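You operate a simulated robot arm through the tools that you are given. There is no shell and no other tool. Be economical: measure what you need, move in short steps, check, and stop when the job is done.

Carry out the task below with a simulated robot arm. There is one attempt and no reset: what you move stays moved.

JOB
Test the blue double plug at 500 on the test box, then switch off.
Fine: its knob on 500; seat the plug before you switch on; it stays in its socket.

The check looks at the end state, three seconds after you hand in, the way a careful person would. Anything else that was tipped, shoved, dropped, spilled or broken makes it a failure.

ROBOT AND FRAMES
A 6-joint arm with a two-finger parallel gripper, fixed in place. Base frame: the origin is at the foot of the arm, x ahead of it, y to its left, z up. Readings come in mm, degrees, newtons and seconds.
With the tool pointing down near the work surface it reaches from about 260 to 680 mm from the base axis. Its first joint turns from -66.0 to 66.0 degrees. Payload 2.9 kg.
Tool frame: the origin (TCP) lies between the finger pads and is the grasp point; the fingertips stand 30 mm ahead of it; z points along the fingers, y is the line along which they close. The gripper opens to 110 mm. The fingers are 20 mm wide and 10 mm thick; the gripper's body (48 by 112 mm) begins 55 mm behind the TCP.
Orientation is that of the tool frame in the base frame, as a unit quaternion [x, y, z, w]. With the fingers straight down and closing along the base's y, the tool's x points along the base's -x, its y along +y and its z along -z.

CONTROLS
- The arm moves only by the tool drive_tool. Its argument "rows" is a list of rows, each a list of 7 numbers: the turn, a rotation vector about the base's x, y, z in degrees, then the shift along the base's x, y, z in mm, then the opening, from 0 (shut) to 1 (fully open). In form: [[rx, ry, rz, x, y, z, claw], ...]. A call has 1 to 20 rows; each row is the pose to reach, as a shift and turn from the pose commanded when the call began. Rows are played at 5 a second. More than 50 mm and 8.6 degrees between two rows, or a gripper value outside its range, and nothing of the call is played. Where a pose cannot be reached the arm comes as near as it can. A force on the tool above 40 N (or 10 N above the force at the start of the call, whichever is more), or a blocked arm, ends the call early, and 0.2 s more pass. The fingers move at their own pace (about 108 mm/s each) and stop on an object; they squeeze with about 44 N. The grip force told is the motor's: it shows also when the fingers shut on nothing. Time passes only in rows, and 0.2 s behind the last, so rows that repeat a pose let the fingers close. The reply holds the time, the measured pose of the TCP, the force on the tool along the base axes, the opening and the grip force, in the units named above and with some noise, with the torque about the TCP (base axes, N m) and any sound that the robot's microphone picked up.
- Cameras (640 x 400 px; columns grow to the right, rows downward): "scene" is fixed at [71, 422.1, 1415.4]; the picture's right is [-0.82, -0.57, 0.00], its down [-0.17, 0.25, -0.95] and it looks along [0.54, -0.79, -0.30] (base axes); focal length 313 px, centre (320, 200). "wrist" rides on the gripper at [72, 17, -103] in the tool frame; the picture's right is [-0.23, 0.97, 0.00], its down [-0.76, -0.18, -0.62] and it looks along [-0.61, -0.14, 0.78] (tool axes); focal length 222 px, centre (320, 200). There is no depth. A picture from a camera that has moved, and an enlarged one, comes with that camera's place and axes in the base frame and with its lens.
- get_image(camera): a new picture of that camera. No time passes.
- inspect(camera, box): a new picture of the part [left, top, right, bottom] of that camera's present view, enlarged. No time passes.
- close_job(): hands the job in; it is judged then, once.

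Work in short steps. Places have to be worked out from the pictures, the camera data and where the tool is seen: move nearer, look again, correct. Check each grasp and each placing, and mend what went wrong. You have 120 turns and 64 pictures in all, those below and enlarged ones among them. Open the gripper and draw the arm clear of the work before you hand the job in, unless the task says otherwise; then end with one line.

The tools are called after "Call:" by a JSON object that holds its "fn" and its "kwargs". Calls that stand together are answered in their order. drive_tool: Moves the arm, as the interface text tells. Its arguments: {"type":"object","properties":{"rows":{"type":"array"}},"required":["rows"]} The other tools are called the same way: get_image (camera) takes a picture; inspect (camera, box) takes an enlarged picture of a part of a camera's view; close_job () hands the job in.

At the start:

```text
time_s: 0.0
position: [345.8, -175.5, 1263.6]
tool_rot: [0.0, 1.0, 0.0, 0.0]
wrist_force: [-0.4, 0.5, -0.2]
ft_torque: [-0.01, 0.0, 0.04]
opening: 110.2
finger_force: 0.0
```

scene: 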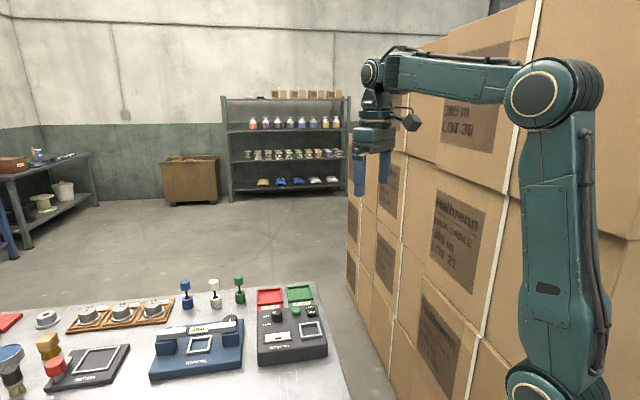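
wrist: 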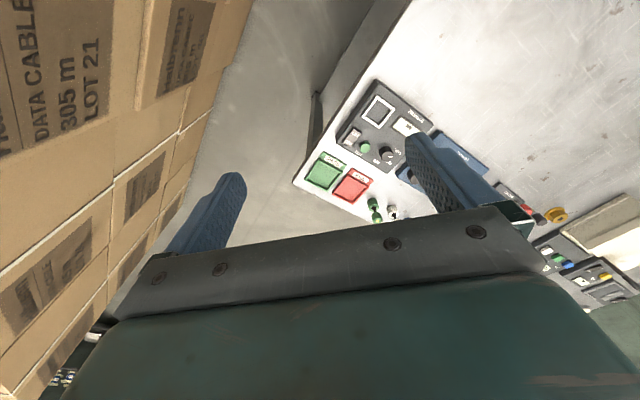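

The table with the test box and the plugs is at the lower left of the scene view. I enlarge it to identify things.

Call:
{"fn": "inspect", "kwargs": {"camera": "scene", "box": [140, 260, 340, 385]}}

Call:
{"fn": "inspect", "kwargs": {"camera": "wrist", "box": [280, 70, 520, 220]}}

Call:
{"fn": "inspect", "kwargs": {"camera": "scene", "box": [0, 275, 200, 400]}}

```text
3.20 times, centred on (240, 322) of scene
camera zoom: at [71.0, 422.1, 1415.4], right [-0.82, -0.57, 0.0], down [-0.17, 0.25, -0.95], along [0.54, -0.79, -0.3], focal length 1002 px, centre (576, -192)
```

zoom: 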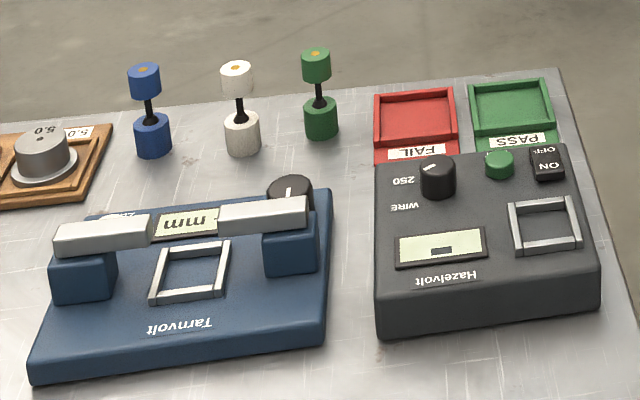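

```text
2.67 times, centred on (400, 145) of wrist
camera zoom: at [273.4, -157.2, 1366.6], right [0.23, 0.97, 0.0], down [0.76, -0.18, 0.62], along [0.61, -0.14, -0.78], focal length 592 px, centre (107, 347)
```

zoom: 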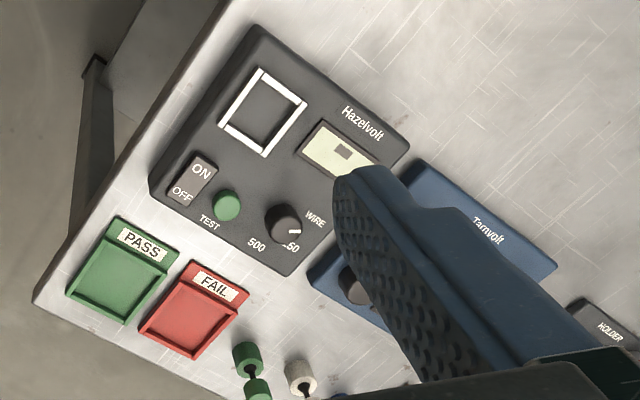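

```text
3.20 times, centred on (100, 338) of scene
camera zoom: at [71.0, 422.1, 1415.4], right [-0.82, -0.57, 0.0], down [-0.17, 0.25, -0.95], along [0.54, -0.79, -0.3], focal length 1002 px, centre (1024, -240)
```

zoom: 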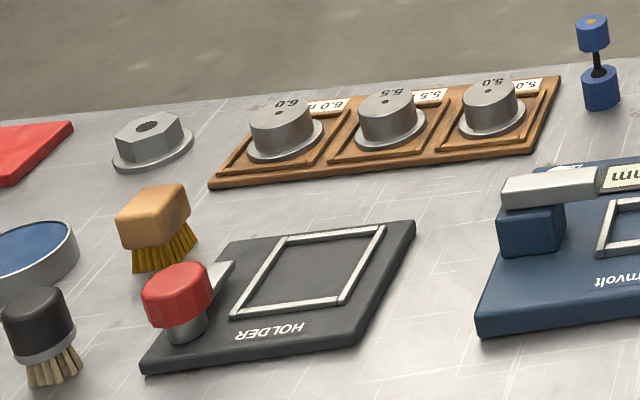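

Table top works out at z≈858, Hazelvolt box switch near (478,-132,905), the blue plug near (804,12), far out. I move over the table to get a better look from the wrist camera.

Call:
{"fn": "drive_tool", "kwargs": {"rows": [[0, 0, 0, 35, 25, -10, 1], [0, 0, 0, 70, 50, -20, 1], [0, 0, 0, 105, 75, -30, 1], [0, 0, 0, 140, 100, -40, 1], [0, 0, 0, 170, 125, -50, 1], [0, 0, 0, 204, 145, -60, 1], [0, 0, 0, 204, 145, -60, 1]]}}

Call:
{"fn": "get_image", "kwargs": {"camera": "wrist"}}

Call:
{"fn": "get_image", "kwargs": {"camera": "scene"}}

```text
time_s: 1.6
position: [548.5, -30.4, 1203.1]
tool_rot: [0.0, 1.0, -0.001, 0.0]
wrist_force: [-0.2, -0.4, -0.6]
ft_torque: [-0.02, 0.0, -0.01]
opening: 110.1
finger_force: 0.1
```

```text
58 pictures are left
camera wrist: at [475.9, -12.7, 1307.0], right [0.23, 0.97, 0.0], down [0.76, -0.18, 0.62], along [0.61, -0.14, -0.78], focal length 222 px, centre (320, 200)
```

wrist: 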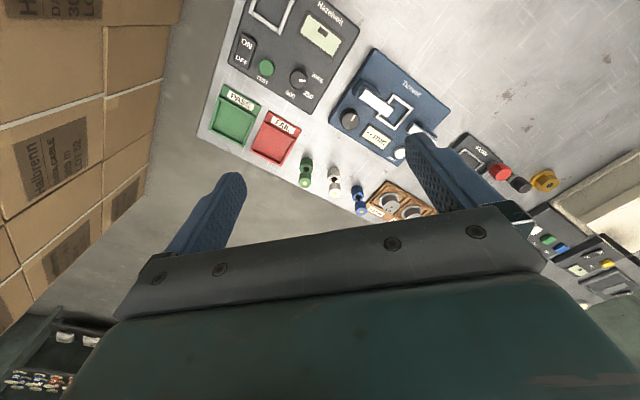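

```text
57 pictures are left
```

scene: 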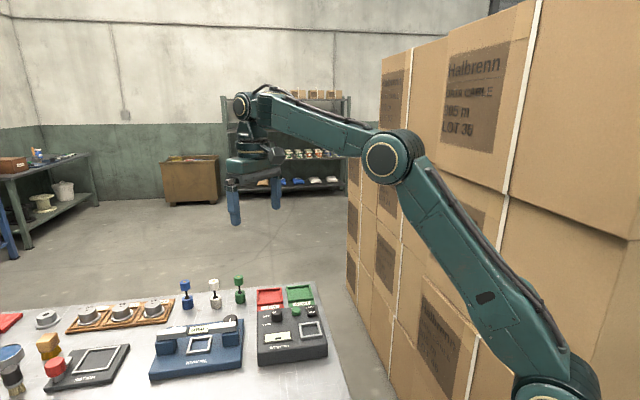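

I enlarge the plug and box areas.

Call:
{"fn": "inspect", "kwargs": {"camera": "wrist", "box": [280, 130, 440, 230]}}

Call:
{"fn": "inspect", "kwargs": {"camera": "wrist", "box": [200, 0, 360, 100]}}

Call:
{"fn": "inspect", "kwargs": {"camera": "wrist", "box": [330, 50, 520, 170]}}

```text
4.00 times, centred on (360, 180) of wrist
camera zoom: at [475.9, -12.7, 1307.0], right [0.23, 0.97, 0.0], down [0.76, -0.18, 0.62], along [0.61, -0.14, -0.78], focal length 888 px, centre (160, 280)
```

zoom: 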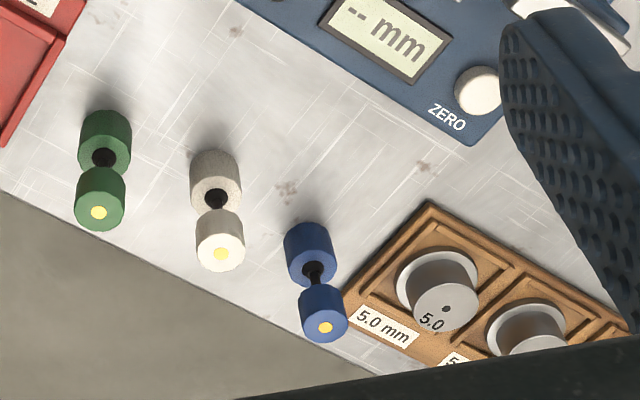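

```text
4.00 times, centred on (280, 50) of wrist
camera zoom: at [475.9, -12.7, 1307.0], right [0.23, 0.97, 0.0], down [0.76, -0.18, 0.62], along [0.61, -0.14, -0.78], focal length 888 px, centre (480, 800)
```

zoom: 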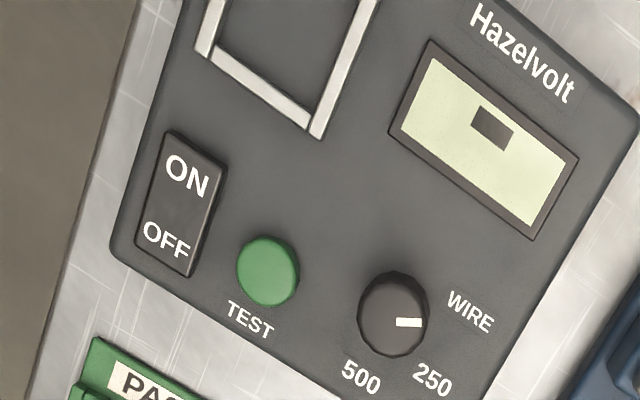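

```text
3.33 times, centred on (425, 110) of wrist
camera zoom: at [475.9, -12.7, 1307.0], right [0.23, 0.97, 0.0], down [0.76, -0.18, 0.62], along [0.61, -0.14, -0.78], focal length 740 px, centre (-30, 500)
```

zoom: 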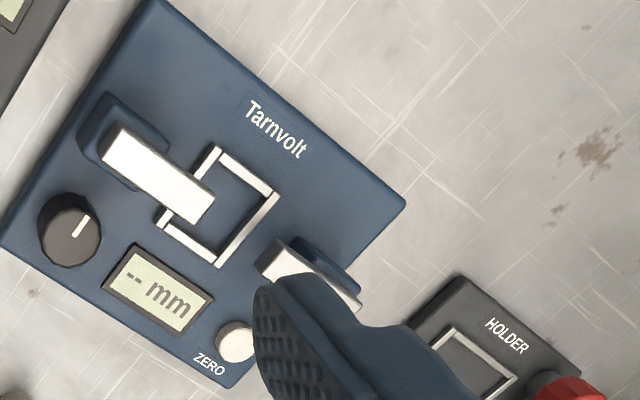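

Knob ≈(533,-61), TEST ≈(511,-104), rocker ≈(484,-129), box yaw ≈42–45°. I go lower over the box for accurate measurement.

Call:
{"fn": "drive_tool", "kwargs": {"rows": [[0, 0, 0, -10, -18, -40, 1], [0, 0, 0, -20, -36, -80, 1], [0, 0, 0, -30, -54, -120, 1], [0, 0, 0, -40, -70, -155, 1], [0, 0, 0, -40, -70, -155, 1]]}}

Call:
{"fn": "get_image", "kwargs": {"camera": "wrist"}}

```text
time_s: 2.8
position: [510.1, -101.5, 1048.5]
tool_rot: [0.0, 1.0, 0.0, 0.001]
wrist_force: [-0.4, 0.8, 1.2]
ft_torque: [0.01, -0.01, -0.03]
opening: 109.9
finger_force: 0.0
```

```text
53 pictures are left
camera wrist: at [437.6, -83.9, 1152.3], right [0.23, 0.97, 0.0], down [0.76, -0.18, 0.62], along [0.61, -0.14, -0.78], focal length 222 px, centre (320, 200)
```

wrist: 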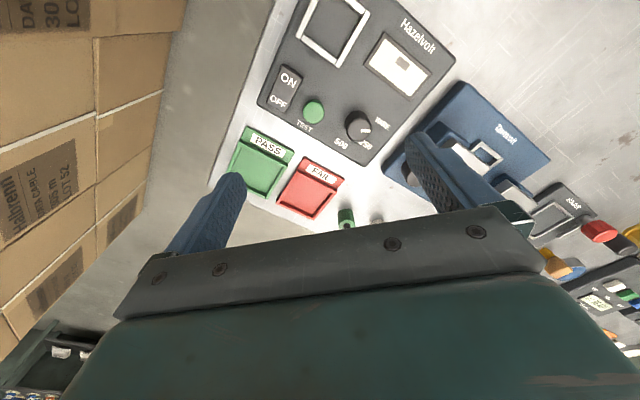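

Enlarging the box panel.

Call:
{"fn": "inspect", "kwargs": {"camera": "wrist", "box": [250, 0, 458, 130]}}

Call:
{"fn": "inspect", "kwargs": {"camera": "wrist", "box": [256, 60, 400, 170]}}

```text
3.08 times, centred on (354, 65) of wrist
camera zoom: at [437.6, -83.9, 1152.3], right [0.23, 0.97, 0.0], down [0.76, -0.18, 0.62], along [0.61, -0.14, -0.78], focal length 684 px, centre (215, 615)
```

zoom: 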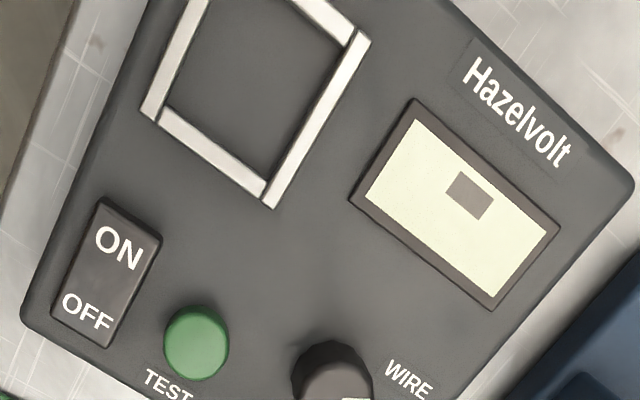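

```text
3.64 times, centred on (328, 115) of wrist
camera zoom: at [437.6, -83.9, 1152.3], right [0.23, 0.97, 0.0], down [0.76, -0.18, 0.62], along [0.61, -0.14, -0.78], focal length 808 px, centre (291, 509)
```

zoom: 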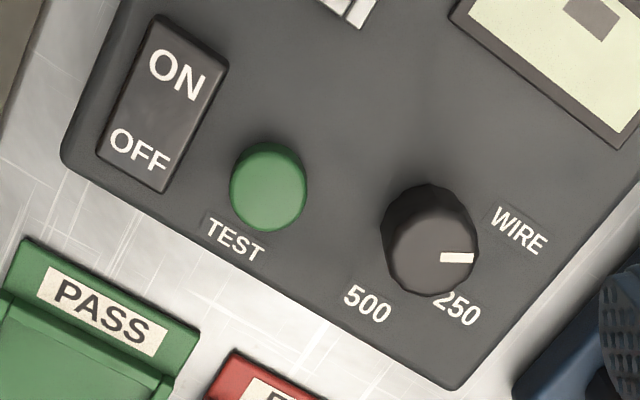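

Panel z≈898, knob centre ≈(536.5,-62), pointer on WIRE (78°); 500 lies at ≈-52°, so about -131° of turning. I go above the knob with yaw +65 and gripper half open.

Call:
{"fn": "drive_tool", "kwargs": {"rows": [[0, 0, 8, 4, 5, 0, 0.9], [0, 0, 16, 8, 10, 0, 0.7], [0, 0, 24, 12, 15, -5, 0.6], [0, 0, 32, 16, 20, -10, 0.5], [0, 0, 40, 20, 25, -20, 0.5], [0, 0, 48, 24, 30, -30, 0.5], [0, 0, 56, 26.7, 38.5, -45, 0.5], [0, 0, 65, 26.7, 38.5, -58, 0.5], [0, 0, 65, 26.7, 38.5, -58, 0.5]]}}

Call:
{"fn": "get_image", "kwargs": {"camera": "wrist"}}

Call:
{"fn": "inspect", "kwargs": {"camera": "scene", "box": [220, 260, 360, 370]}}

```text
refused: row 8 steps farther than a row can; nothing moved
```

```text
50 pictures are left
camera wrist: at [437.6, -83.9, 1152.3], right [0.23, 0.97, 0.0], down [0.76, -0.18, 0.62], along [0.61, -0.14, -0.78], focal length 222 px, centre (320, 200)
```

wrist: 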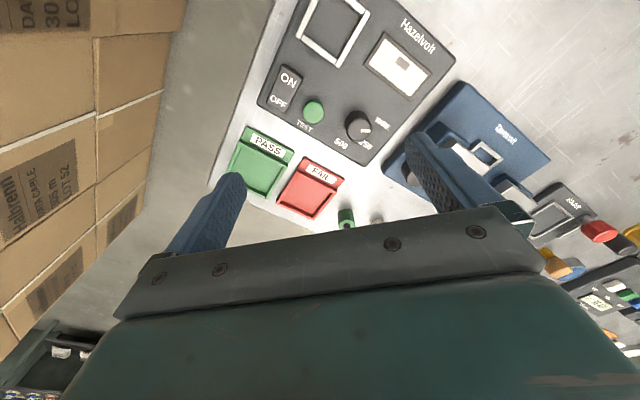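

```text
3.64 times, centred on (290, 315) of scene
camera zoom: at [71.0, 422.1, 1415.4], right [-0.82, -0.57, 0.0], down [-0.17, 0.25, -0.95], along [0.54, -0.79, -0.3], focal length 1139 px, centre (429, -218)
```

zoom: 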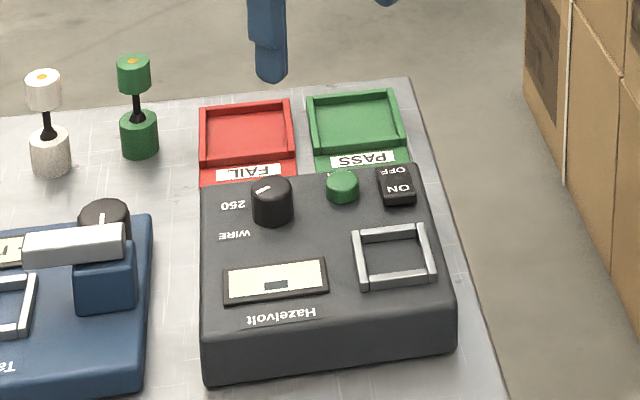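

The last turn step was too large; repeat with 8° steps to 64°.

Call:
{"fn": "drive_tool", "kwargs": {"rows": [[0, 0, 8, 4, 5, 0, 0.9], [0, 0, 16, 8, 10, 0, 0.7], [0, 0, 24, 12, 15, -5, 0.6], [0, 0, 32, 16, 20, -10, 0.5], [0, 0, 40, 20, 25, -20, 0.5], [0, 0, 48, 24, 30, -30, 0.5], [0, 0, 56, 26.7, 38.5, -45, 0.5], [0, 0, 64, 26.7, 38.5, -58, 0.5], [0, 0, 64, 26.7, 38.5, -58, 0.5]]}}

Call:
{"fn": "get_image", "kwargs": {"camera": "wrist"}}

Call:
{"fn": "inspect", "kwargs": {"camera": "scene", "box": [220, 240, 360, 350]}}

```text
time_s: 4.8
position: [536.7, -61.5, 989.7]
tool_rot: [-0.531, 0.847, 0.0, 0.0]
wrist_force: [0.3, -0.1, 0.1]
ft_torque: [-0.02, 0.03, -0.03]
opening: 54.8
finger_force: 0.0
```

```text
48 pictures are left
camera wrist: at [489.3, -118.4, 1093.6], right [-0.78, 0.63, 0.0], down [0.49, 0.61, 0.62], along [0.39, 0.48, -0.78], focal length 222 px, centre (320, 200)
```

wrist: 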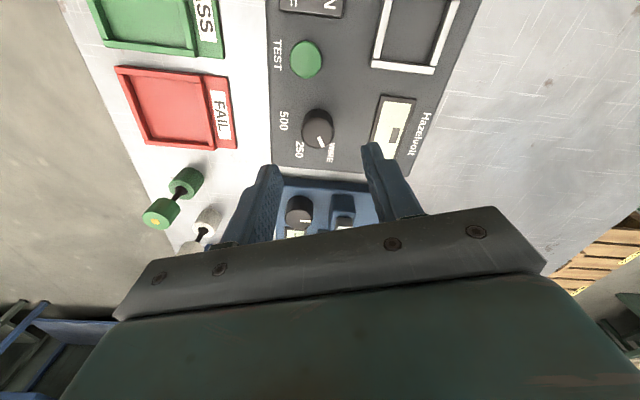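

```text
3.64 times, centred on (290, 295) of scene
camera zoom: at [71.0, 422.1, 1415.4], right [-0.82, -0.57, 0.0], down [-0.17, 0.25, -0.95], along [0.54, -0.79, -0.3], focal length 1139 px, centre (429, -146)
```

zoom: 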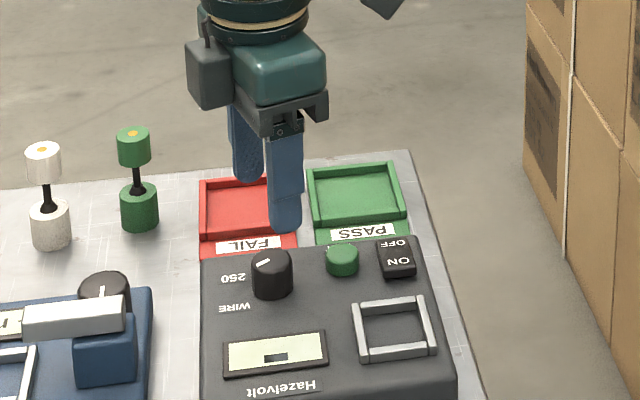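

The second view gives the knob at ≈(534.5,-64.5), so I aim at (535.5,-63), and descend until the tips are ~5 mm above the panel.

Call:
{"fn": "drive_tool", "kwargs": {"rows": [[0, 0, 0, -1, -1.3, -20, 0.5], [0, 0, 0, -1, -1.3, -40, 0.5], [0, 0, 0, -1, -1.3, -50, 0.5], [0, 0, 0, -1, -1.3, -55, 0.5], [0, 0, 0, -1, -1.3, -55, 0.5]]}}

Call:
{"fn": "inspect", "kwargs": {"camera": "scene", "box": [220, 260, 340, 355]}}

Call:
{"fn": "get_image", "kwargs": {"camera": "wrist"}}

```text
time_s: 6.0
position: [536.0, -63.4, 934.5]
tool_rot: [-0.53, 0.848, 0.0, 0.001]
wrist_force: [0.2, -0.1, -0.6]
ft_torque: [0.02, 0.01, 0.0]
opening: 55.0
finger_force: 0.1
```

```text
4.21 times, centred on (280, 308) of scene
camera zoom: at [71.0, 422.1, 1415.4], right [-0.82, -0.57, 0.0], down [-0.17, 0.25, -0.95], along [0.54, -0.79, -0.3], focal length 1319 px, centre (488, -253)
```

zoom: 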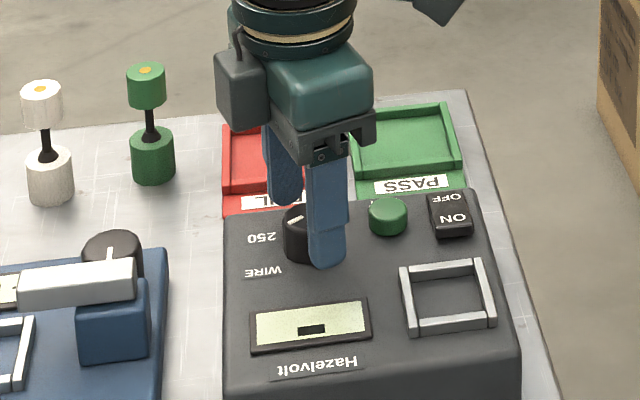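

```text
45 pictures are left
camera wrist: at [489.0, -119.5, 1038.3], right [-0.78, 0.63, 0.0], down [0.49, 0.61, 0.62], along [0.39, 0.48, -0.78], focal length 222 px, centre (320, 200)
```

wrist: 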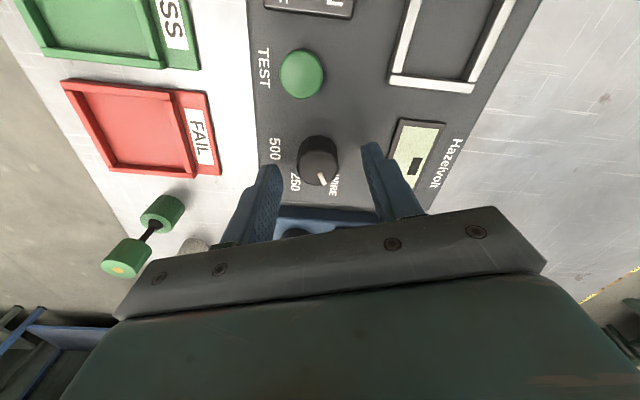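

The knob sits between the fingers, centre within ~2 mm. Close on it.

Call:
{"fn": "drive_tool", "kwargs": {"rows": [[0, 0, 0, -0.7, -0.9, -1.5, 0.35], [0, 0, 0, -0.7, -0.9, -1.5, 0.2], [0, 0, 0, -0.7, -0.9, -1.5, 0.1], [0, 0, 0, -0.7, -0.9, -1.5, 0.1]]}}

```text
time_s: 7.0
position: [536.9, -64.2, 935.4]
tool_rot: [-0.529, 0.849, -0.001, 0.002]
wrist_force: [15.9, -7.5, -5.0]
ft_torque: [0.03, -0.54, -0.04]
opening: 26.6
finger_force: 45.1
```

Gripped at 26.6 mm; a side force of 17 N says the knob centre lies a little to +x,-y. I shift to relieve it.

Call:
{"fn": "drive_tool", "kwargs": {"rows": [[0, 0, 0, 1.5, -0.7, 0, 0.1], [0, 0, 0, 1.5, -0.7, 0, 0.1]]}}

```text
time_s: 7.6
position: [537.9, -63.4, 934.8]
tool_rot: [-0.53, 0.848, -0.001, 0.0]
wrist_force: [7.7, -5.0, 1.0]
ft_torque: [0.33, -0.56, 0.01]
opening: 26.7
finger_force: 45.2
```

Shift again by the same amount and turn the knob -64°.

Call:
{"fn": "drive_tool", "kwargs": {"rows": [[0, 0, 0, 1.4, -0.8, 0, 0.1], [0, 0, -8, 1.4, -0.8, 0, 0.1], [0, 0, -16, 1.4, -0.8, 0, 0.1], [0, 0, -24, 1.4, -0.8, 0, 0.1], [0, 0, -32, 1.4, -0.8, 0, 0.1], [0, 0, -40, 1.4, -0.8, 0, 0.1], [0, 0, -48, 1.4, -0.8, 0, 0.1], [0, 0, -56, 1.4, -0.8, 0, 0.1], [0, 0, -64, 1.4, -0.8, 0, 0.1], [0, 0, -64, 1.4, -0.8, 0, 0.1]]}}

Call:
{"fn": "get_image", "kwargs": {"camera": "wrist"}}

```text
time_s: 9.8
position: [537.1, -63.2, 934.3]
tool_rot: [0.0, 1.0, 0.0, -0.001]
wrist_force: [-12.1, 17.8, 17.6]
ft_torque: [0.51, 0.75, 0.01]
opening: 26.8
finger_force: 44.8
```

```text
44 pictures are left
camera wrist: at [464.5, -46.3, 1037.5], right [0.23, 0.97, 0.0], down [0.76, -0.18, 0.62], along [0.61, -0.14, -0.78], focal length 222 px, centre (320, 200)
```

wrist: 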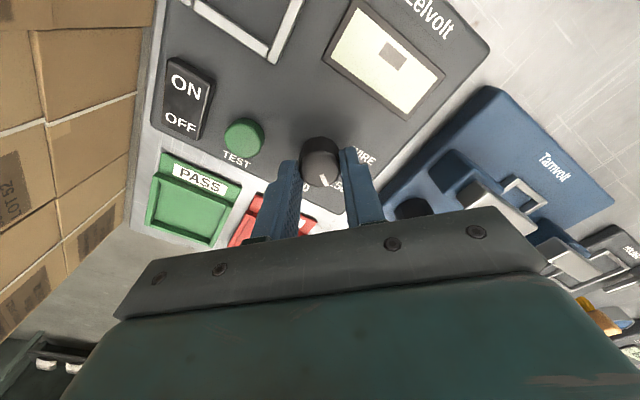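

The knob turned with the tool. I relieve the side force and turn on by -67°.

Call:
{"fn": "drive_tool", "kwargs": {"rows": [[0, 0, 0, -1, 1.8, 0.5, 0.1], [0, 0, -8, -1, 1.8, 0.5, 0.1], [0, 0, -16, -1, 1.8, 0.5, 0.1], [0, 0, -24, -1, 1.8, 0.5, 0.1], [0, 0, -32, -1, 1.8, 0.5, 0.1], [0, 0, -40, -1, 1.8, 0.5, 0.1], [0, 0, -48, -1, 1.8, 0.5, 0.1], [0, 0, -56, -1, 1.8, 0.5, 0.1], [0, 0, -62, -1, 1.8, 0.5, 0.1], [0, 0, -67, -1, 1.8, 0.5, 0.1], [0, 0, -67, -1, 1.8, 0.5, 0.1]]}}

Call:
{"fn": "get_image", "kwargs": {"camera": "wrist"}}

```text
time_s: 12.2
position: [537.0, -63.3, 932.9]
tool_rot: [0.552, 0.834, -0.001, -0.001]
wrist_force: [-2.9, 0.9, -0.1]
ft_torque: [0.11, 0.12, 0.36]
opening: 26.5
finger_force: 44.4
```

```text
43 pictures are left
camera wrist: at [524.1, 11.0, 1037.5], right [0.99, 0.17, 0.0], down [0.13, -0.77, 0.62], along [0.11, -0.61, -0.78], focal length 222 px, centre (320, 200)
```

wrist: 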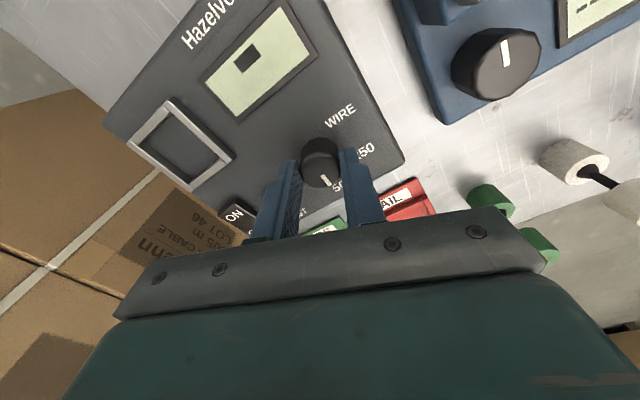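

A z torque of 0.36 hints at the end stop or detent. I open, rise and look.

Call:
{"fn": "drive_tool", "kwargs": {"rows": [[0, 0, 0, 0, 0, 0, 0.4], [0, 0, 0, 0, 0, 0, 0.5], [0, 0, 0, 0, 0, 25, 0.5], [0, 0, 0, 0, 0, 60, 0.5], [0, 0, 8, 0, 0, 80, 0.5], [0, 0, 16, 0, 0, 100, 0.5], [0, 0, 24, 0, 0, 110, 0.5], [0, 0, 32, 0, 0, 110, 0.5], [0, 0, 40, 0, 0, 110, 0.5], [0, 0, 48, 0, 0, 110, 0.5], [0, 0, 56, 0, 0, 110, 0.5], [0, 0, 64, 0, 0, 110, 0.5], [0, 0, 67, 0, 0, 110, 0.5]]}}

Call:
{"fn": "inspect", "kwargs": {"camera": "wrist", "box": [220, 30, 420, 155]}}

```text
time_s: 15.0
position: [537.4, -62.5, 1044.6]
tool_rot: [-0.001, 1.0, 0.0, 0.0]
wrist_force: [-0.1, -0.2, 0.9]
ft_torque: [-0.01, 0.02, -0.03]
opening: 55.1
finger_force: 0.0
```

```text
3.20 times, centred on (320, 92) of wrist
camera zoom: at [464.3, -45.3, 1147.6], right [0.23, 0.97, 0.0], down [0.76, -0.18, 0.62], along [0.61, -0.14, -0.78], focal length 711 px, centre (320, 544)
```

zoom: 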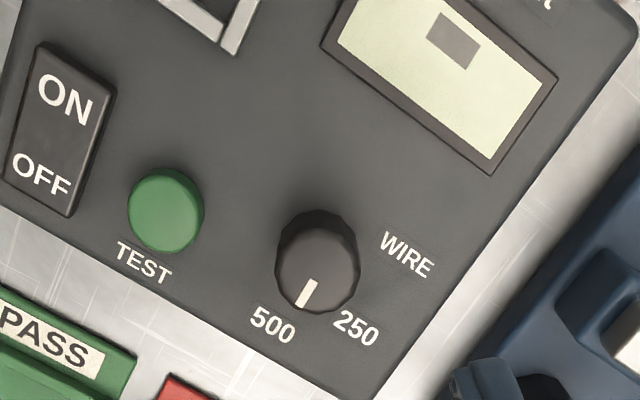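

The pointer seems at about -35°, between 250 and 500 but nearer 500. I move the camera straight above the knob for an undistorted reading.

Call:
{"fn": "drive_tool", "kwargs": {"rows": [[0, 0, 0, 30, -9, -10, 0.5], [0, 0, 0, 60, -18, -20, 0.5], [0, 0, 0, 60, -18, -20, 0.5]]}}

Call:
{"fn": "inspect", "kwargs": {"camera": "wrist", "box": [240, 0, 400, 100]}}

```text
time_s: 15.8
position: [597.9, -82.4, 1026.5]
tool_rot: [-0.001, 1.0, 0.0, 0.0]
wrist_force: [-0.4, 0.1, -0.6]
ft_torque: [0.0, 0.01, 0.04]
opening: 55.1
finger_force: 0.1
```

```text
4.00 times, centred on (320, 50) of wrist
camera zoom: at [524.4, -65.6, 1128.9], right [0.23, 0.97, 0.0], down [0.76, -0.18, 0.62], along [0.61, -0.14, -0.78], focal length 888 px, centre (320, 800)
```

zoom: 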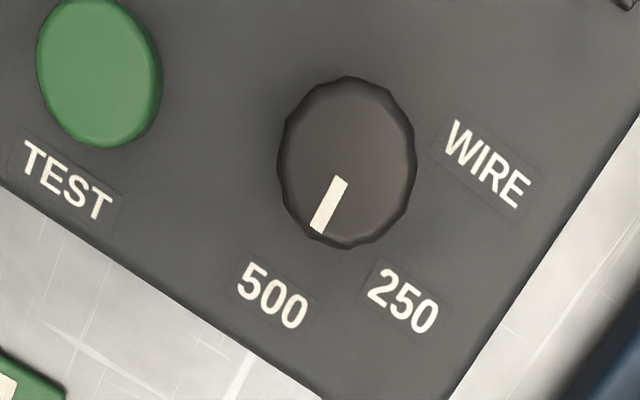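

The pointer (≈-44°) lines up with the 500 label (≈-45.5°), so the knob is set. The socket frame centre is ≈(443,-73). Next the blue plug at ≈(814,2, top 940): I approach with the tool tilted 35° outward, heading -20°, to a pre-grasp 100 mm short of it.

Call:
{"fn": "drive_tool", "kwargs": {"rows": [[0, 0, 0, 20, 15, 30, 0.55], [-1.22, -6.92, -3.88, 50, 35, 40, 0.55], [-2.44, -13.84, -7.76, 80, 55, 40, 0.55], [-3.66, -20.76, -11.64, 110, 75, 30, 0.55], [-4.88, -27.7, -15.5, 138, 92, 10, 0.55], [-6.1, -34.6, -19.4, 163, 104, -16, 0.55], [-6.1, -34.6, -19.4, 163, 104, -16, 0.55]]}}

Call:
{"fn": "get_image", "kwargs": {"camera": "wrist"}}

Call:
{"fn": "inspect", "kwargs": {"camera": "scene", "box": [90, 210, 290, 335]}}

```text
time_s: 17.4
position: [761.2, 22.4, 1009.0]
tool_rot: [0.166, 0.939, -0.053, 0.297]
wrist_force: [1.3, 0.3, 0.4]
ft_torque: [-0.03, -0.02, -0.04]
opening: 60.4
finger_force: 0.1
```

```text
40 pictures are left
camera wrist: at [655.1, 79.8, 1052.4], right [0.51, 0.85, 0.13], down [0.19, -0.26, 0.95], along [0.84, -0.46, -0.29], focal length 222 px, centre (320, 200)
```

wrist: 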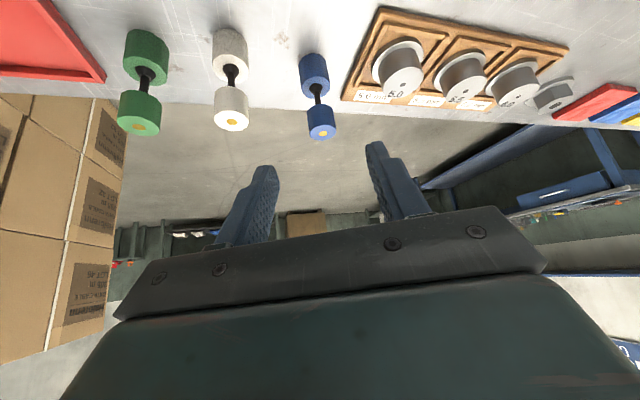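

```text
3.20 times, centred on (190, 272) of scene
camera zoom: at [71.0, 422.1, 1415.4], right [-0.82, -0.57, 0.0], down [-0.17, 0.25, -0.95], along [0.54, -0.79, -0.3], focal length 1002 px, centre (736, -32)
```

zoom: 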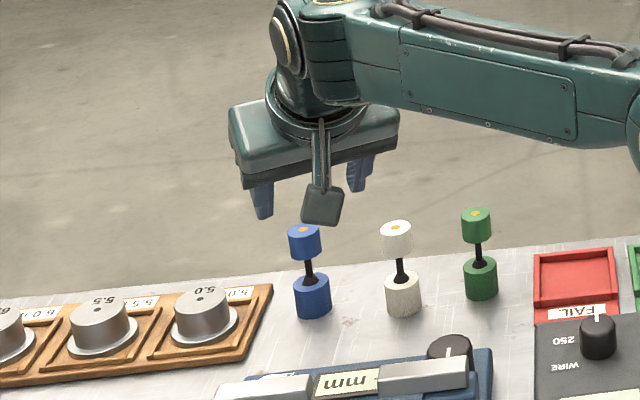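

Pre-grasp was reached. Both views put the blue plug at ≈(810,5), top ≈940. I advance along the tool axis in steps to a TCP of (810,5,930).

Call:
{"fn": "drive_tool", "kwargs": {"rows": [[0, 0, 0, 12, -4.5, -20, 0.55], [0, 0, 0, 24, -9, -40, 0.55], [0, 0, 0, 34, -12.5, -56, 0.55], [0, 0, 0, 34, -12.5, -56, 0.55]]}}

Call:
{"fn": "get_image", "kwargs": {"camera": "wrist"}}

Call:
{"fn": "inspect", "kwargs": {"camera": "scene", "box": [90, 230, 290, 355]}}

```text
time_s: 18.4
position: [780.4, 12.7, 950.7]
tool_rot: [0.166, 0.939, -0.052, 0.296]
wrist_force: [0.2, 0.0, -0.1]
ft_torque: [-0.01, -0.02, -0.03]
opening: 60.5
finger_force: 0.0
out of reach, approached as far as the arm can: row 2, 3, 4
```

```text
38 pictures are left
camera wrist: at [674.9, 69.3, 994.4], right [0.51, 0.85, 0.13], down [0.19, -0.26, 0.95], along [0.84, -0.46, -0.29], focal length 222 px, centre (320, 200)
```

wrist: 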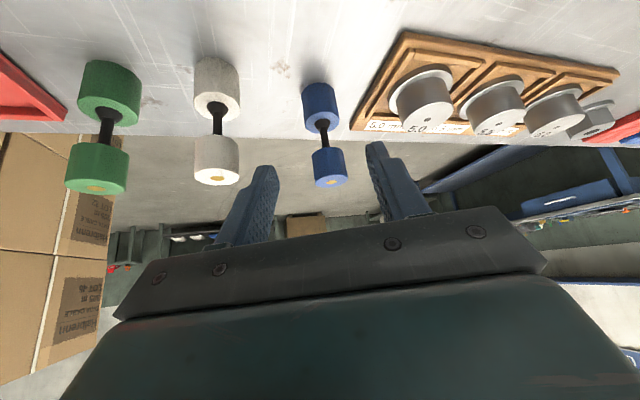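

```text
3.20 times, centred on (190, 292) of scene
camera zoom: at [71.0, 422.1, 1415.4], right [-0.82, -0.57, 0.0], down [-0.17, 0.25, -0.95], along [0.54, -0.79, -0.3], focal length 1002 px, centre (736, -96)
```

zoom: 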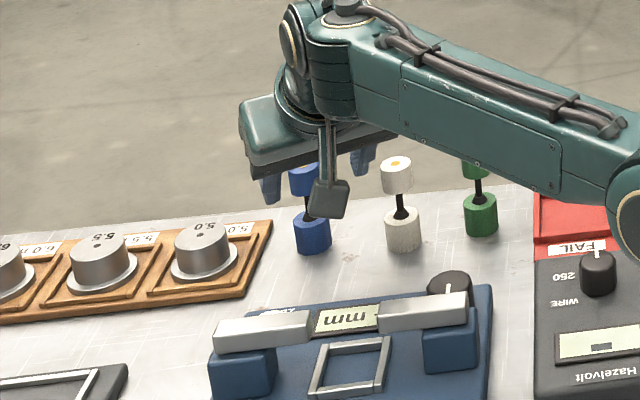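

At 35° tilt the arm falls ~20 mm short. I back up and tilt to 50°, planning to grip with the front part of the fingers, which also keeps the body clear of the white plug.

Call:
{"fn": "drive_tool", "kwargs": {"rows": [[0, 0, 0, -20, 6, 30, 0.55], [0, 0, 0, -35, 10, 60, 0.55], [-2.57, -7.05, 0, -40, 12, 75, 0.55], [-5.13, -14.1, 0, -40, 12, 75, 0.55], [-5.13, -14.1, 0, -40, 12, 75, 0.55]]}}

```text
time_s: 19.6
position: [800.9, 36.1, 1036.8]
tool_rot: [0.157, 0.893, -0.074, 0.415]
wrist_force: [-0.5, 0.2, 0.8]
ft_torque: [0.04, -0.03, -0.01]
opening: 60.8
finger_force: 0.1
out of reach, approached as far as the arm can: row 1, 2, 3, 4, 5
```

The result is odd (limits active even at this nearer pose). I look at the arm's configuration.

Call:
{"fn": "get_image", "kwargs": {"camera": "scene"}}

```text
36 pictures are left
```

scene: 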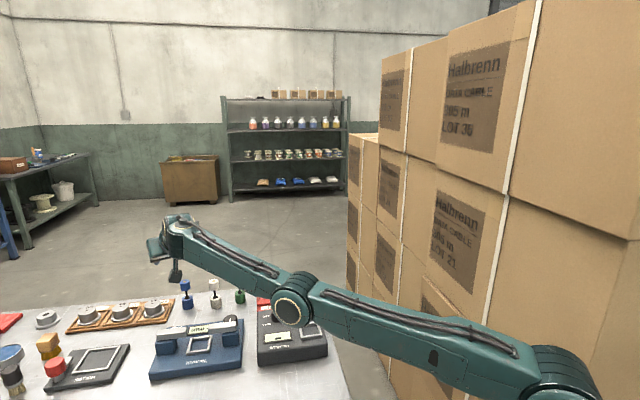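

The arm is stretched nearly straight, level with its shoulder, so the solver hit its reach limit. I draw back and up a little and see whether it recovers.

Call:
{"fn": "drive_tool", "kwargs": {"rows": [[0, 0, 0, -10, 0, 15, 0.55], [0, 0, 0, -20, 0, 30, 0.55], [0, 0, 0, -20, 0, 30, 0.55]]}}

```text
time_s: 20.4
position: [792.9, 39.0, 1069.9]
tool_rot: [0.158, 0.893, -0.074, 0.414]
wrist_force: [0.2, 0.0, 0.5]
ft_torque: [-0.02, 0.02, 0.02]
opening: 60.7
finger_force: 0.1
out of reach, approached as far as the arm can: row 1, 2, 3
```

It follows only partly. I try further in and up, undoing the tilt.

Call:
{"fn": "drive_tool", "kwargs": {"rows": [[2.57, 7.05, 0, -30, 0, 20, 0.55], [5.13, 14.1, 0, -60, 0, 40, 0.55], [7.7, 21.2, 0, -90, 0, 60, 0.55], [10.3, 28.2, 0, -120, 0, 80, 0.55], [10.3, 28.2, 0, -120, 0, 80, 0.55]]}}

Call:
{"fn": "get_image", "kwargs": {"camera": "scene"}}

```text
time_s: 21.6
position: [655.7, 54.1, 1140.6]
tool_rot: [0.171, 0.97, -0.027, 0.171]
wrist_force: [1.3, 0.5, -0.4]
ft_torque: [-0.01, 0.0, 0.01]
opening: 60.5
finger_force: 0.0
out of reach, approached as far as the arm can: row 3, 4, 5
```

```text
35 pictures are left
```

scene: 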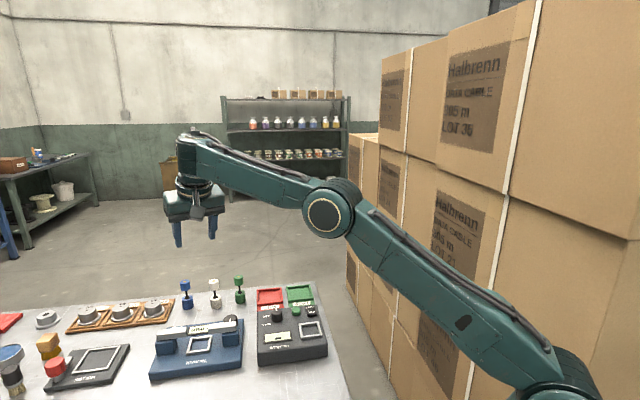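

It recovered; elbow is up again. I move to a comfortable pose well inside to resync the commanded pose.

Call:
{"fn": "drive_tool", "kwargs": {"rows": [[0, 0, 0, -30, -5, -15, 0.55], [0, 0, 0, -60, -10, -30, 0.55], [0, 0, 0, -60, -10, -30, 0.55]]}}

```text
time_s: 22.4
position: [595.4, 44.1, 1110.9]
tool_rot: [0.172, 0.97, -0.03, 0.17]
wrist_force: [0.0, -0.1, 0.1]
ft_torque: [-0.01, -0.03, -0.02]
opening: 60.6
finger_force: 0.1
```

The readings fit a wrist 200 mm behind the TCP with a 686 mm sphere about a shoulder at z≈990. A 50° tilt at heading -20° therefore reaches the plug with margin. I go to a pre-grasp 60 mm short.

Call:
{"fn": "drive_tool", "kwargs": {"rows": [[-2.57, -7.05, 0, 30, -4, -30, 0.55], [-5.13, -14.1, 0, 65, -8, -60, 0.55], [-7.7, -21.15, 0, 100, -12, -90, 0.55], [-10.26, -28.2, 0, 130, -16, -115, 0.55], [-10.26, -28.2, 0, 160.6, -19.4, -134, 0.55], [-10.26, -28.2, 0, 160.6, -19.4, -134, 0.55]]}}

Call:
{"fn": "get_image", "kwargs": {"camera": "wrist"}}

Call:
{"fn": "inspect", "kwargs": {"camera": "scene", "box": [90, 220, 290, 345]}}

```text
time_s: 23.8
position: [755.1, 23.6, 979.4]
tool_rot: [0.159, 0.892, -0.075, 0.416]
wrist_force: [0.4, 0.3, -0.8]
ft_torque: [0.02, -0.02, 0.02]
opening: 60.5
finger_force: 0.1
```

```text
34 pictures are left
camera wrist: at [642.8, 82.6, 990.0], right [0.47, 0.86, 0.17], down [-0.05, -0.17, 0.98], along [0.88, -0.47, -0.04], focal length 222 px, centre (320, 200)
```

wrist: 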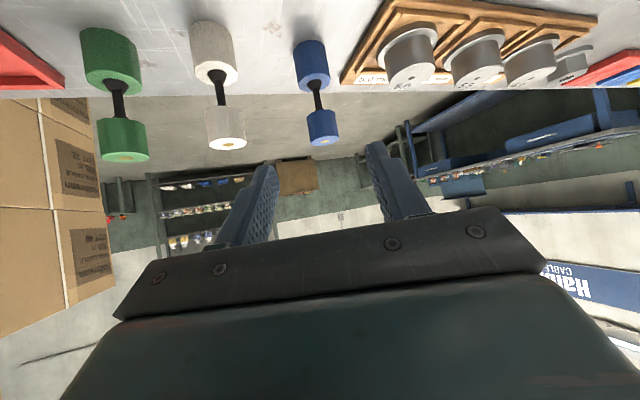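

```text
3.20 times, centred on (190, 282) of scene
camera zoom: at [71.0, 422.1, 1415.4], right [-0.82, -0.57, 0.0], down [-0.17, 0.25, -0.95], along [0.54, -0.79, -0.3], focal length 1002 px, centre (736, -64)
```

zoom: 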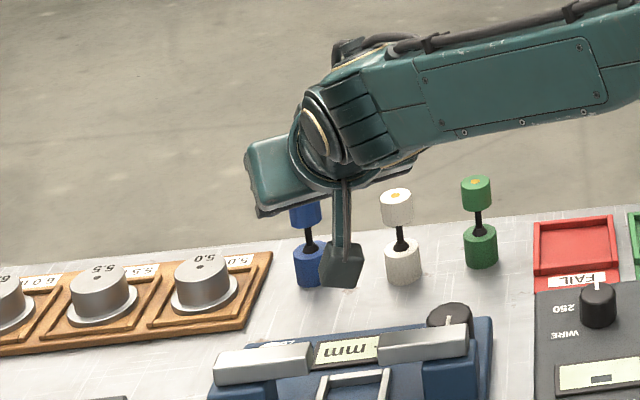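

The plug fits (809,5) with top ≈937. I advance along the tool axis so that the cylinder lies ~13 mm ahead of the TCP.

Call:
{"fn": "drive_tool", "kwargs": {"rows": [[0, 0, 0, 12, -4, -12, 0.55], [0, 0, 0, 24, -8, -24, 0.55], [0, 0, 0, 34, -11.5, -35, 0.55], [0, 0, 0, 45, -15.2, -46, 0.55], [0, 0, 0, 45, -15.2, -46, 0.55]]}}

Call:
{"fn": "get_image", "kwargs": {"camera": "wrist"}}

Call:
{"fn": "inspect", "kwargs": {"camera": "scene", "box": [130, 240, 290, 340]}}

```text
time_s: 25.0
position: [801.6, 9.6, 932.4]
tool_rot: [0.158, 0.893, -0.073, 0.415]
wrist_force: [-0.2, 0.0, 0.2]
ft_torque: [-0.03, 0.0, -0.02]
opening: 60.5
finger_force: 0.0
```

```text
32 pictures are left
camera wrist: at [688.5, 69.5, 943.4], right [0.47, 0.86, 0.17], down [-0.05, -0.17, 0.98], along [0.88, -0.47, -0.04], focal length 222 px, centre (320, 200)
```

wrist: 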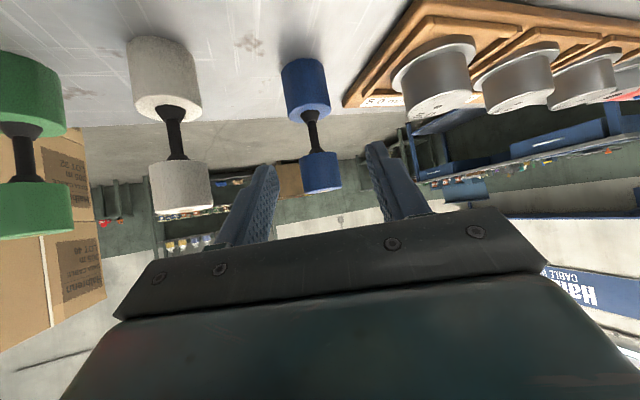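

```text
4.00 times, centred on (210, 290) of scene
camera zoom: at [71.0, 422.1, 1415.4], right [-0.82, -0.57, 0.0], down [-0.17, 0.25, -0.95], along [0.54, -0.79, -0.3], focal length 1253 px, centre (760, -160)
```

zoom: 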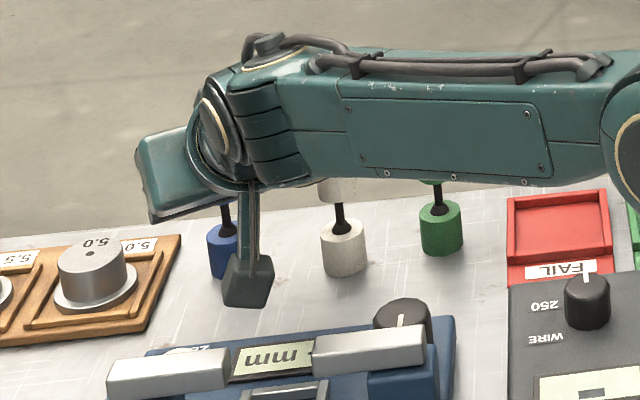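

The upper cylinder (z≈909–934) lies between the fingers, ~12 mm ahead of the TCP. Close gently.

Call:
{"fn": "drive_tool", "kwargs": {"rows": [[0, 0, 0, 0, 0, -1, 0.4], [0, 0, 0, 0, 0, -1, 0.3], [0, 0, 0, 0, 0, -1, 0.2], [0, 0, 0, 0, 0, -1, 0.1], [0, 0, 0, 0, 0, -1, 0.1]]}}

Call:
{"fn": "get_image", "kwargs": {"camera": "wrist"}}

```text
time_s: 26.2
position: [801.3, 10.2, 930.1]
tool_rot: [0.158, 0.893, -0.073, 0.415]
wrist_force: [0.2, 0.0, -0.1]
ft_torque: [-0.04, 0.01, -0.01]
opening: 24.9
finger_force: 44.1
```

```text
30 pictures are left
camera wrist: at [688.6, 69.1, 942.0], right [0.47, 0.86, 0.17], down [-0.05, -0.17, 0.98], along [0.88, -0.47, -0.04], focal length 222 px, centre (320, 200)
```

wrist: 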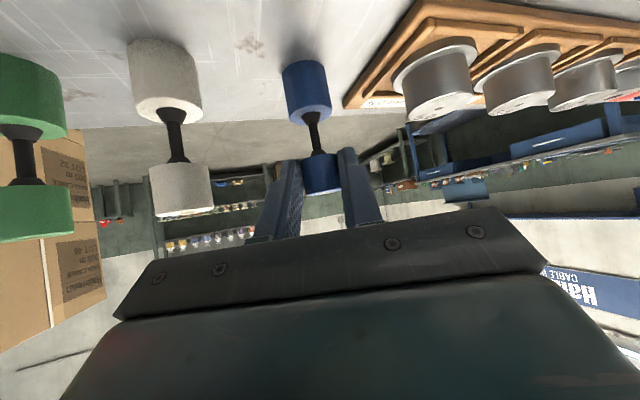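

The plug is gripped (24.9 mm). I lift it straight up, then draw back.

Call:
{"fn": "drive_tool", "kwargs": {"rows": [[0, 0, 0, 0, 0, 10, 0.1], [0, 0, 0, 0, 0, 25, 0.1], [0, 0, 0, -3, 1, 45, 0.1], [0, 0, 0, -15, 5, 65, 0.1], [0, 0, 0, -40, 13, 85, 0.1], [0, 0, 0, -70, 20, 100, 0.1], [0, 0, 0, -100, 20, 105, 0.1], [0, 0, 0, -100, 20, 105, 0.1]]}}

Call:
{"fn": "get_image", "kwargs": {"camera": "wrist"}}

Call:
{"fn": "inspect", "kwargs": {"camera": "scene", "box": [130, 200, 330, 325]}}

```text
time_s: 28.0
position: [702.5, 30.2, 1036.6]
tool_rot: [0.158, 0.893, -0.073, 0.416]
wrist_force: [0.7, -0.3, -1.1]
ft_torque: [0.01, 0.01, -0.01]
opening: 24.8
finger_force: 43.8
```

```text
29 pictures are left
camera wrist: at [590.1, 89.4, 1046.9], right [0.47, 0.86, 0.17], down [-0.05, -0.17, 0.98], along [0.88, -0.47, -0.04], focal length 222 px, centre (320, 200)
```

wrist: 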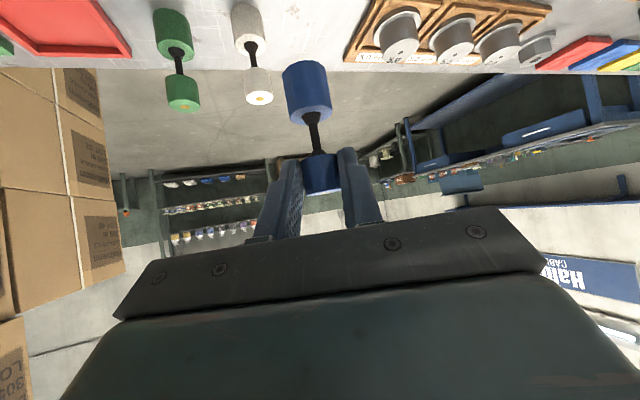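

```text
3.20 times, centred on (230, 262) of scene
camera zoom: at [71.0, 422.1, 1415.4], right [-0.82, -0.57, 0.0], down [-0.17, 0.25, -0.95], along [0.54, -0.79, -0.3], focal length 1002 px, centre (608, 0)
```

zoom: 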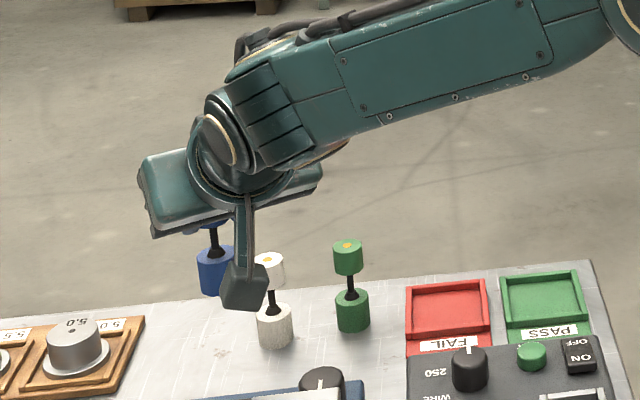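

The plug hangs true. I carry it to above the socket, turning the heading from -20° to -60° (avoids a wrist singularity).

Call:
{"fn": "drive_tool", "kwargs": {"rows": [[0, 0, -4, -30, -8, 5, 0.1], [0, 0, -10, -65, -18, 5, 0.1], [0, 0, -16, -100, -30, 5, 0.1], [0, 0, -22, -135, -42, 5, 0.1], [0, 0, -28, -170, -56, 5, 0.1], [0, 0, -34, -205, -70, 5, 0.1], [0, 0, -38, -235, -84, 0, 0.1], [0, 0, -40, -264, -96, -10, 0.1], [0, 0, -40, -264, -96, -15, 0.1], [0, 0, -40, -264, -96, -15, 0.1]]}}

Call:
{"fn": "get_image", "kwargs": {"camera": "wrist"}}

Call:
{"fn": "inspect", "kwargs": {"camera": "scene", "box": [220, 240, 380, 340]}}

```text
time_s: 30.2
position: [438.5, -67.1, 1019.9]
tool_rot: [0.454, 0.785, -0.211, 0.365]
wrist_force: [0.2, -0.7, -1.7]
ft_torque: [0.03, 0.01, -0.02]
opening: 24.6
finger_force: 43.7
```

```text
27 pictures are left
camera wrist: at [389.6, 51.2, 1031.0], right [0.92, 0.36, 0.17], down [-0.15, -0.1, 0.98], along [0.37, -0.93, -0.04], focal length 222 px, centre (320, 200)
```

wrist: 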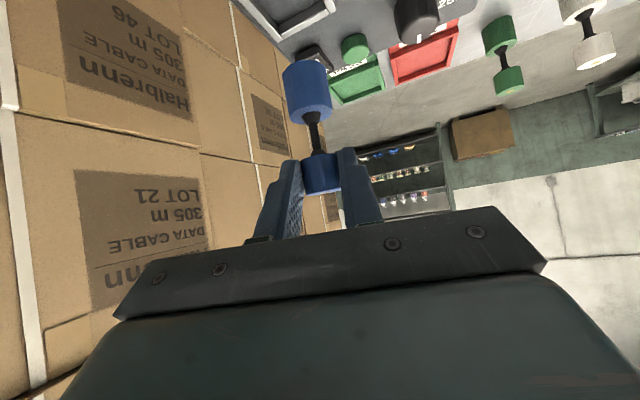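

```text
4.00 times, centred on (300, 290) of scene
camera zoom: at [71.0, 422.1, 1415.4], right [-0.82, -0.57, 0.0], down [-0.17, 0.25, -0.95], along [0.54, -0.79, -0.3], focal length 1253 px, centre (400, -160)
```

zoom: 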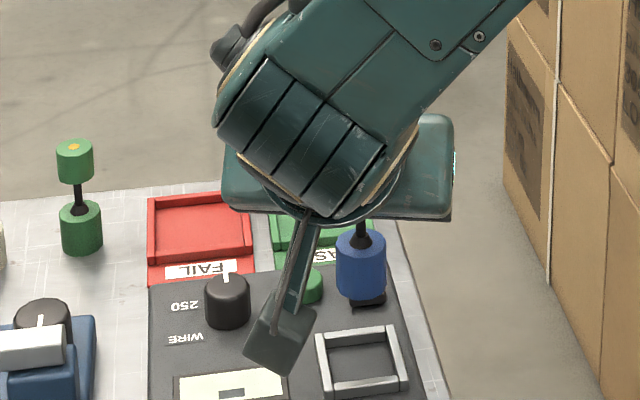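

Relative to the socket the plug needs about (-0.6,+3). I apply that and descend until its base is ~10 mm above the frame, then recheck.

Call:
{"fn": "drive_tool", "kwargs": {"rows": [[0, 0, 0, -0.6, 3, -12, 0.1], [0, 0, 0, -0.6, 3, -24, 0.1], [0, 0, 0, -0.6, 3, -32, 0.1], [0, 0, 0, -0.6, 3, -32, 0.1]]}}

Call:
{"fn": "inspect", "kwargs": {"camera": "scene", "box": [270, 280, 350, 350]}}

Call:
{"fn": "inspect", "kwargs": {"camera": "wrist", "box": [230, 0, 390, 100]}}

```text
time_s: 31.2
position: [437.3, -64.0, 987.9]
tool_rot: [0.454, 0.785, -0.211, 0.365]
wrist_force: [-0.6, -0.2, -1.4]
ft_torque: [0.03, 0.0, 0.05]
opening: 24.6
finger_force: 43.7
```

```text
5.71 times, centred on (310, 315) of scene
camera zoom: at [71.0, 422.1, 1415.4], right [-0.82, -0.57, 0.0], down [-0.17, 0.25, -0.95], along [0.54, -0.79, -0.3], focal length 1790 px, centre (377, -457)
```

zoom: 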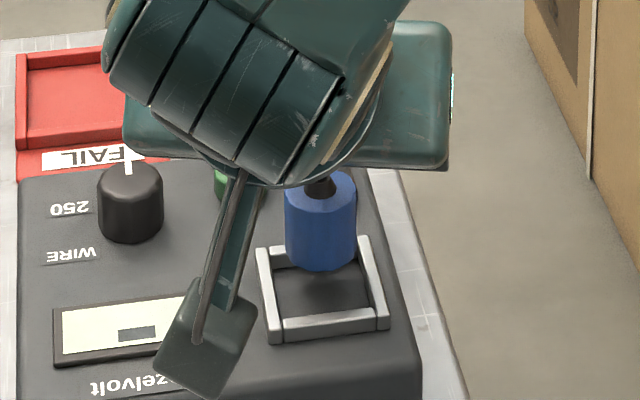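

```text
4.00 times, centred on (310, 50) of wrist
camera zoom: at [388.4, 53.9, 998.7], right [0.92, 0.36, 0.17], down [-0.15, -0.1, 0.98], along [0.37, -0.93, -0.04], focal length 888 px, centre (360, 800)
```

zoom: 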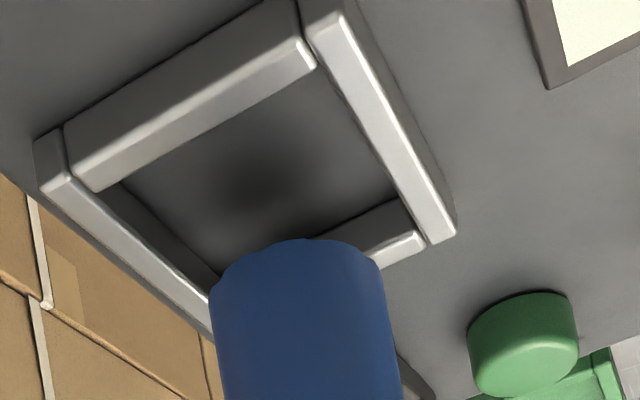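

Estimates from the scene view, wrist view and the contact shadow put the plug within ~2 mm of the socket centre; I apply (-0.9,-0.7) and descend slowly.

Call:
{"fn": "drive_tool", "kwargs": {"rows": [[0, 0, 0, -0.9, -0.7, 0, 0.1], [0, 0, 0, -0.9, -0.7, -5, 0.1], [0, 0, 0, -0.9, -0.7, -10, 0.1], [0, 0, 0, -0.9, -0.7, -13, 0.1], [0, 0, 0, -0.9, -0.7, -13, 0.1]]}}

Call:
{"fn": "inspect", "kwargs": {"camera": "scene", "box": [280, 290, 350, 345]}}

Call:
{"fn": "inspect", "kwargs": {"camera": "wrist", "box": [230, 0, 390, 100]}}

```text
time_s: 32.4
position: [436.9, -64.9, 977.4]
tool_rot: [0.455, 0.782, -0.211, 0.37]
wrist_force: [-5.5, 5.3, 36.5]
ft_torque: [-0.58, -0.23, -0.04]
opening: 25.1
finger_force: 43.9
```

```text
7.27 times, centred on (315, 318) of scene
camera zoom: at [70.3, 422.3, 1415.4], right [-0.82, -0.57, 0.0], down [-0.17, 0.25, -0.95], along [0.54, -0.79, -0.3], focal length 2278 px, centre (356, -654)
```

zoom: 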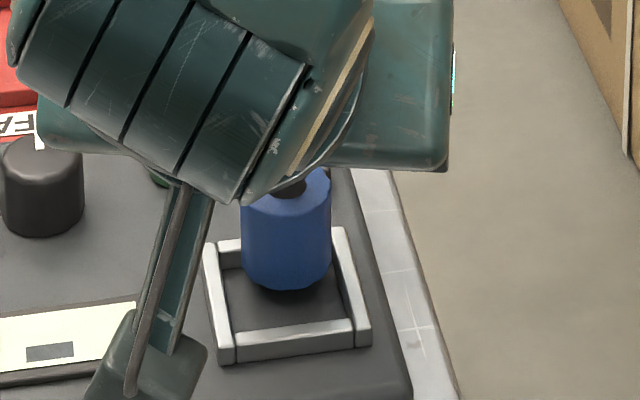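

```text
4.00 times, centred on (310, 50) of wrist
camera zoom: at [388.4, 52.8, 988.7], right [0.92, 0.36, 0.18], down [-0.16, -0.09, 0.98], along [0.37, -0.93, -0.03], focal length 888 px, centre (360, 800)
```

zoom: 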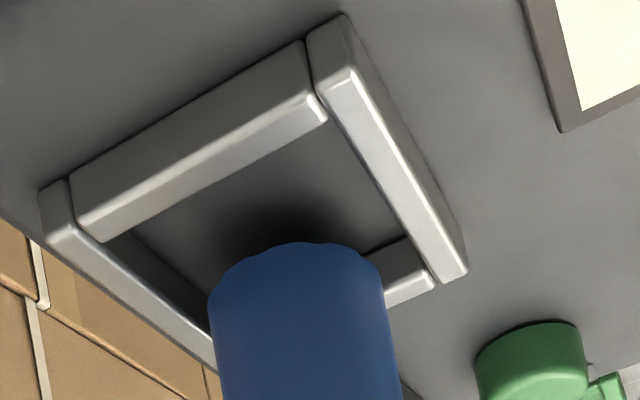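

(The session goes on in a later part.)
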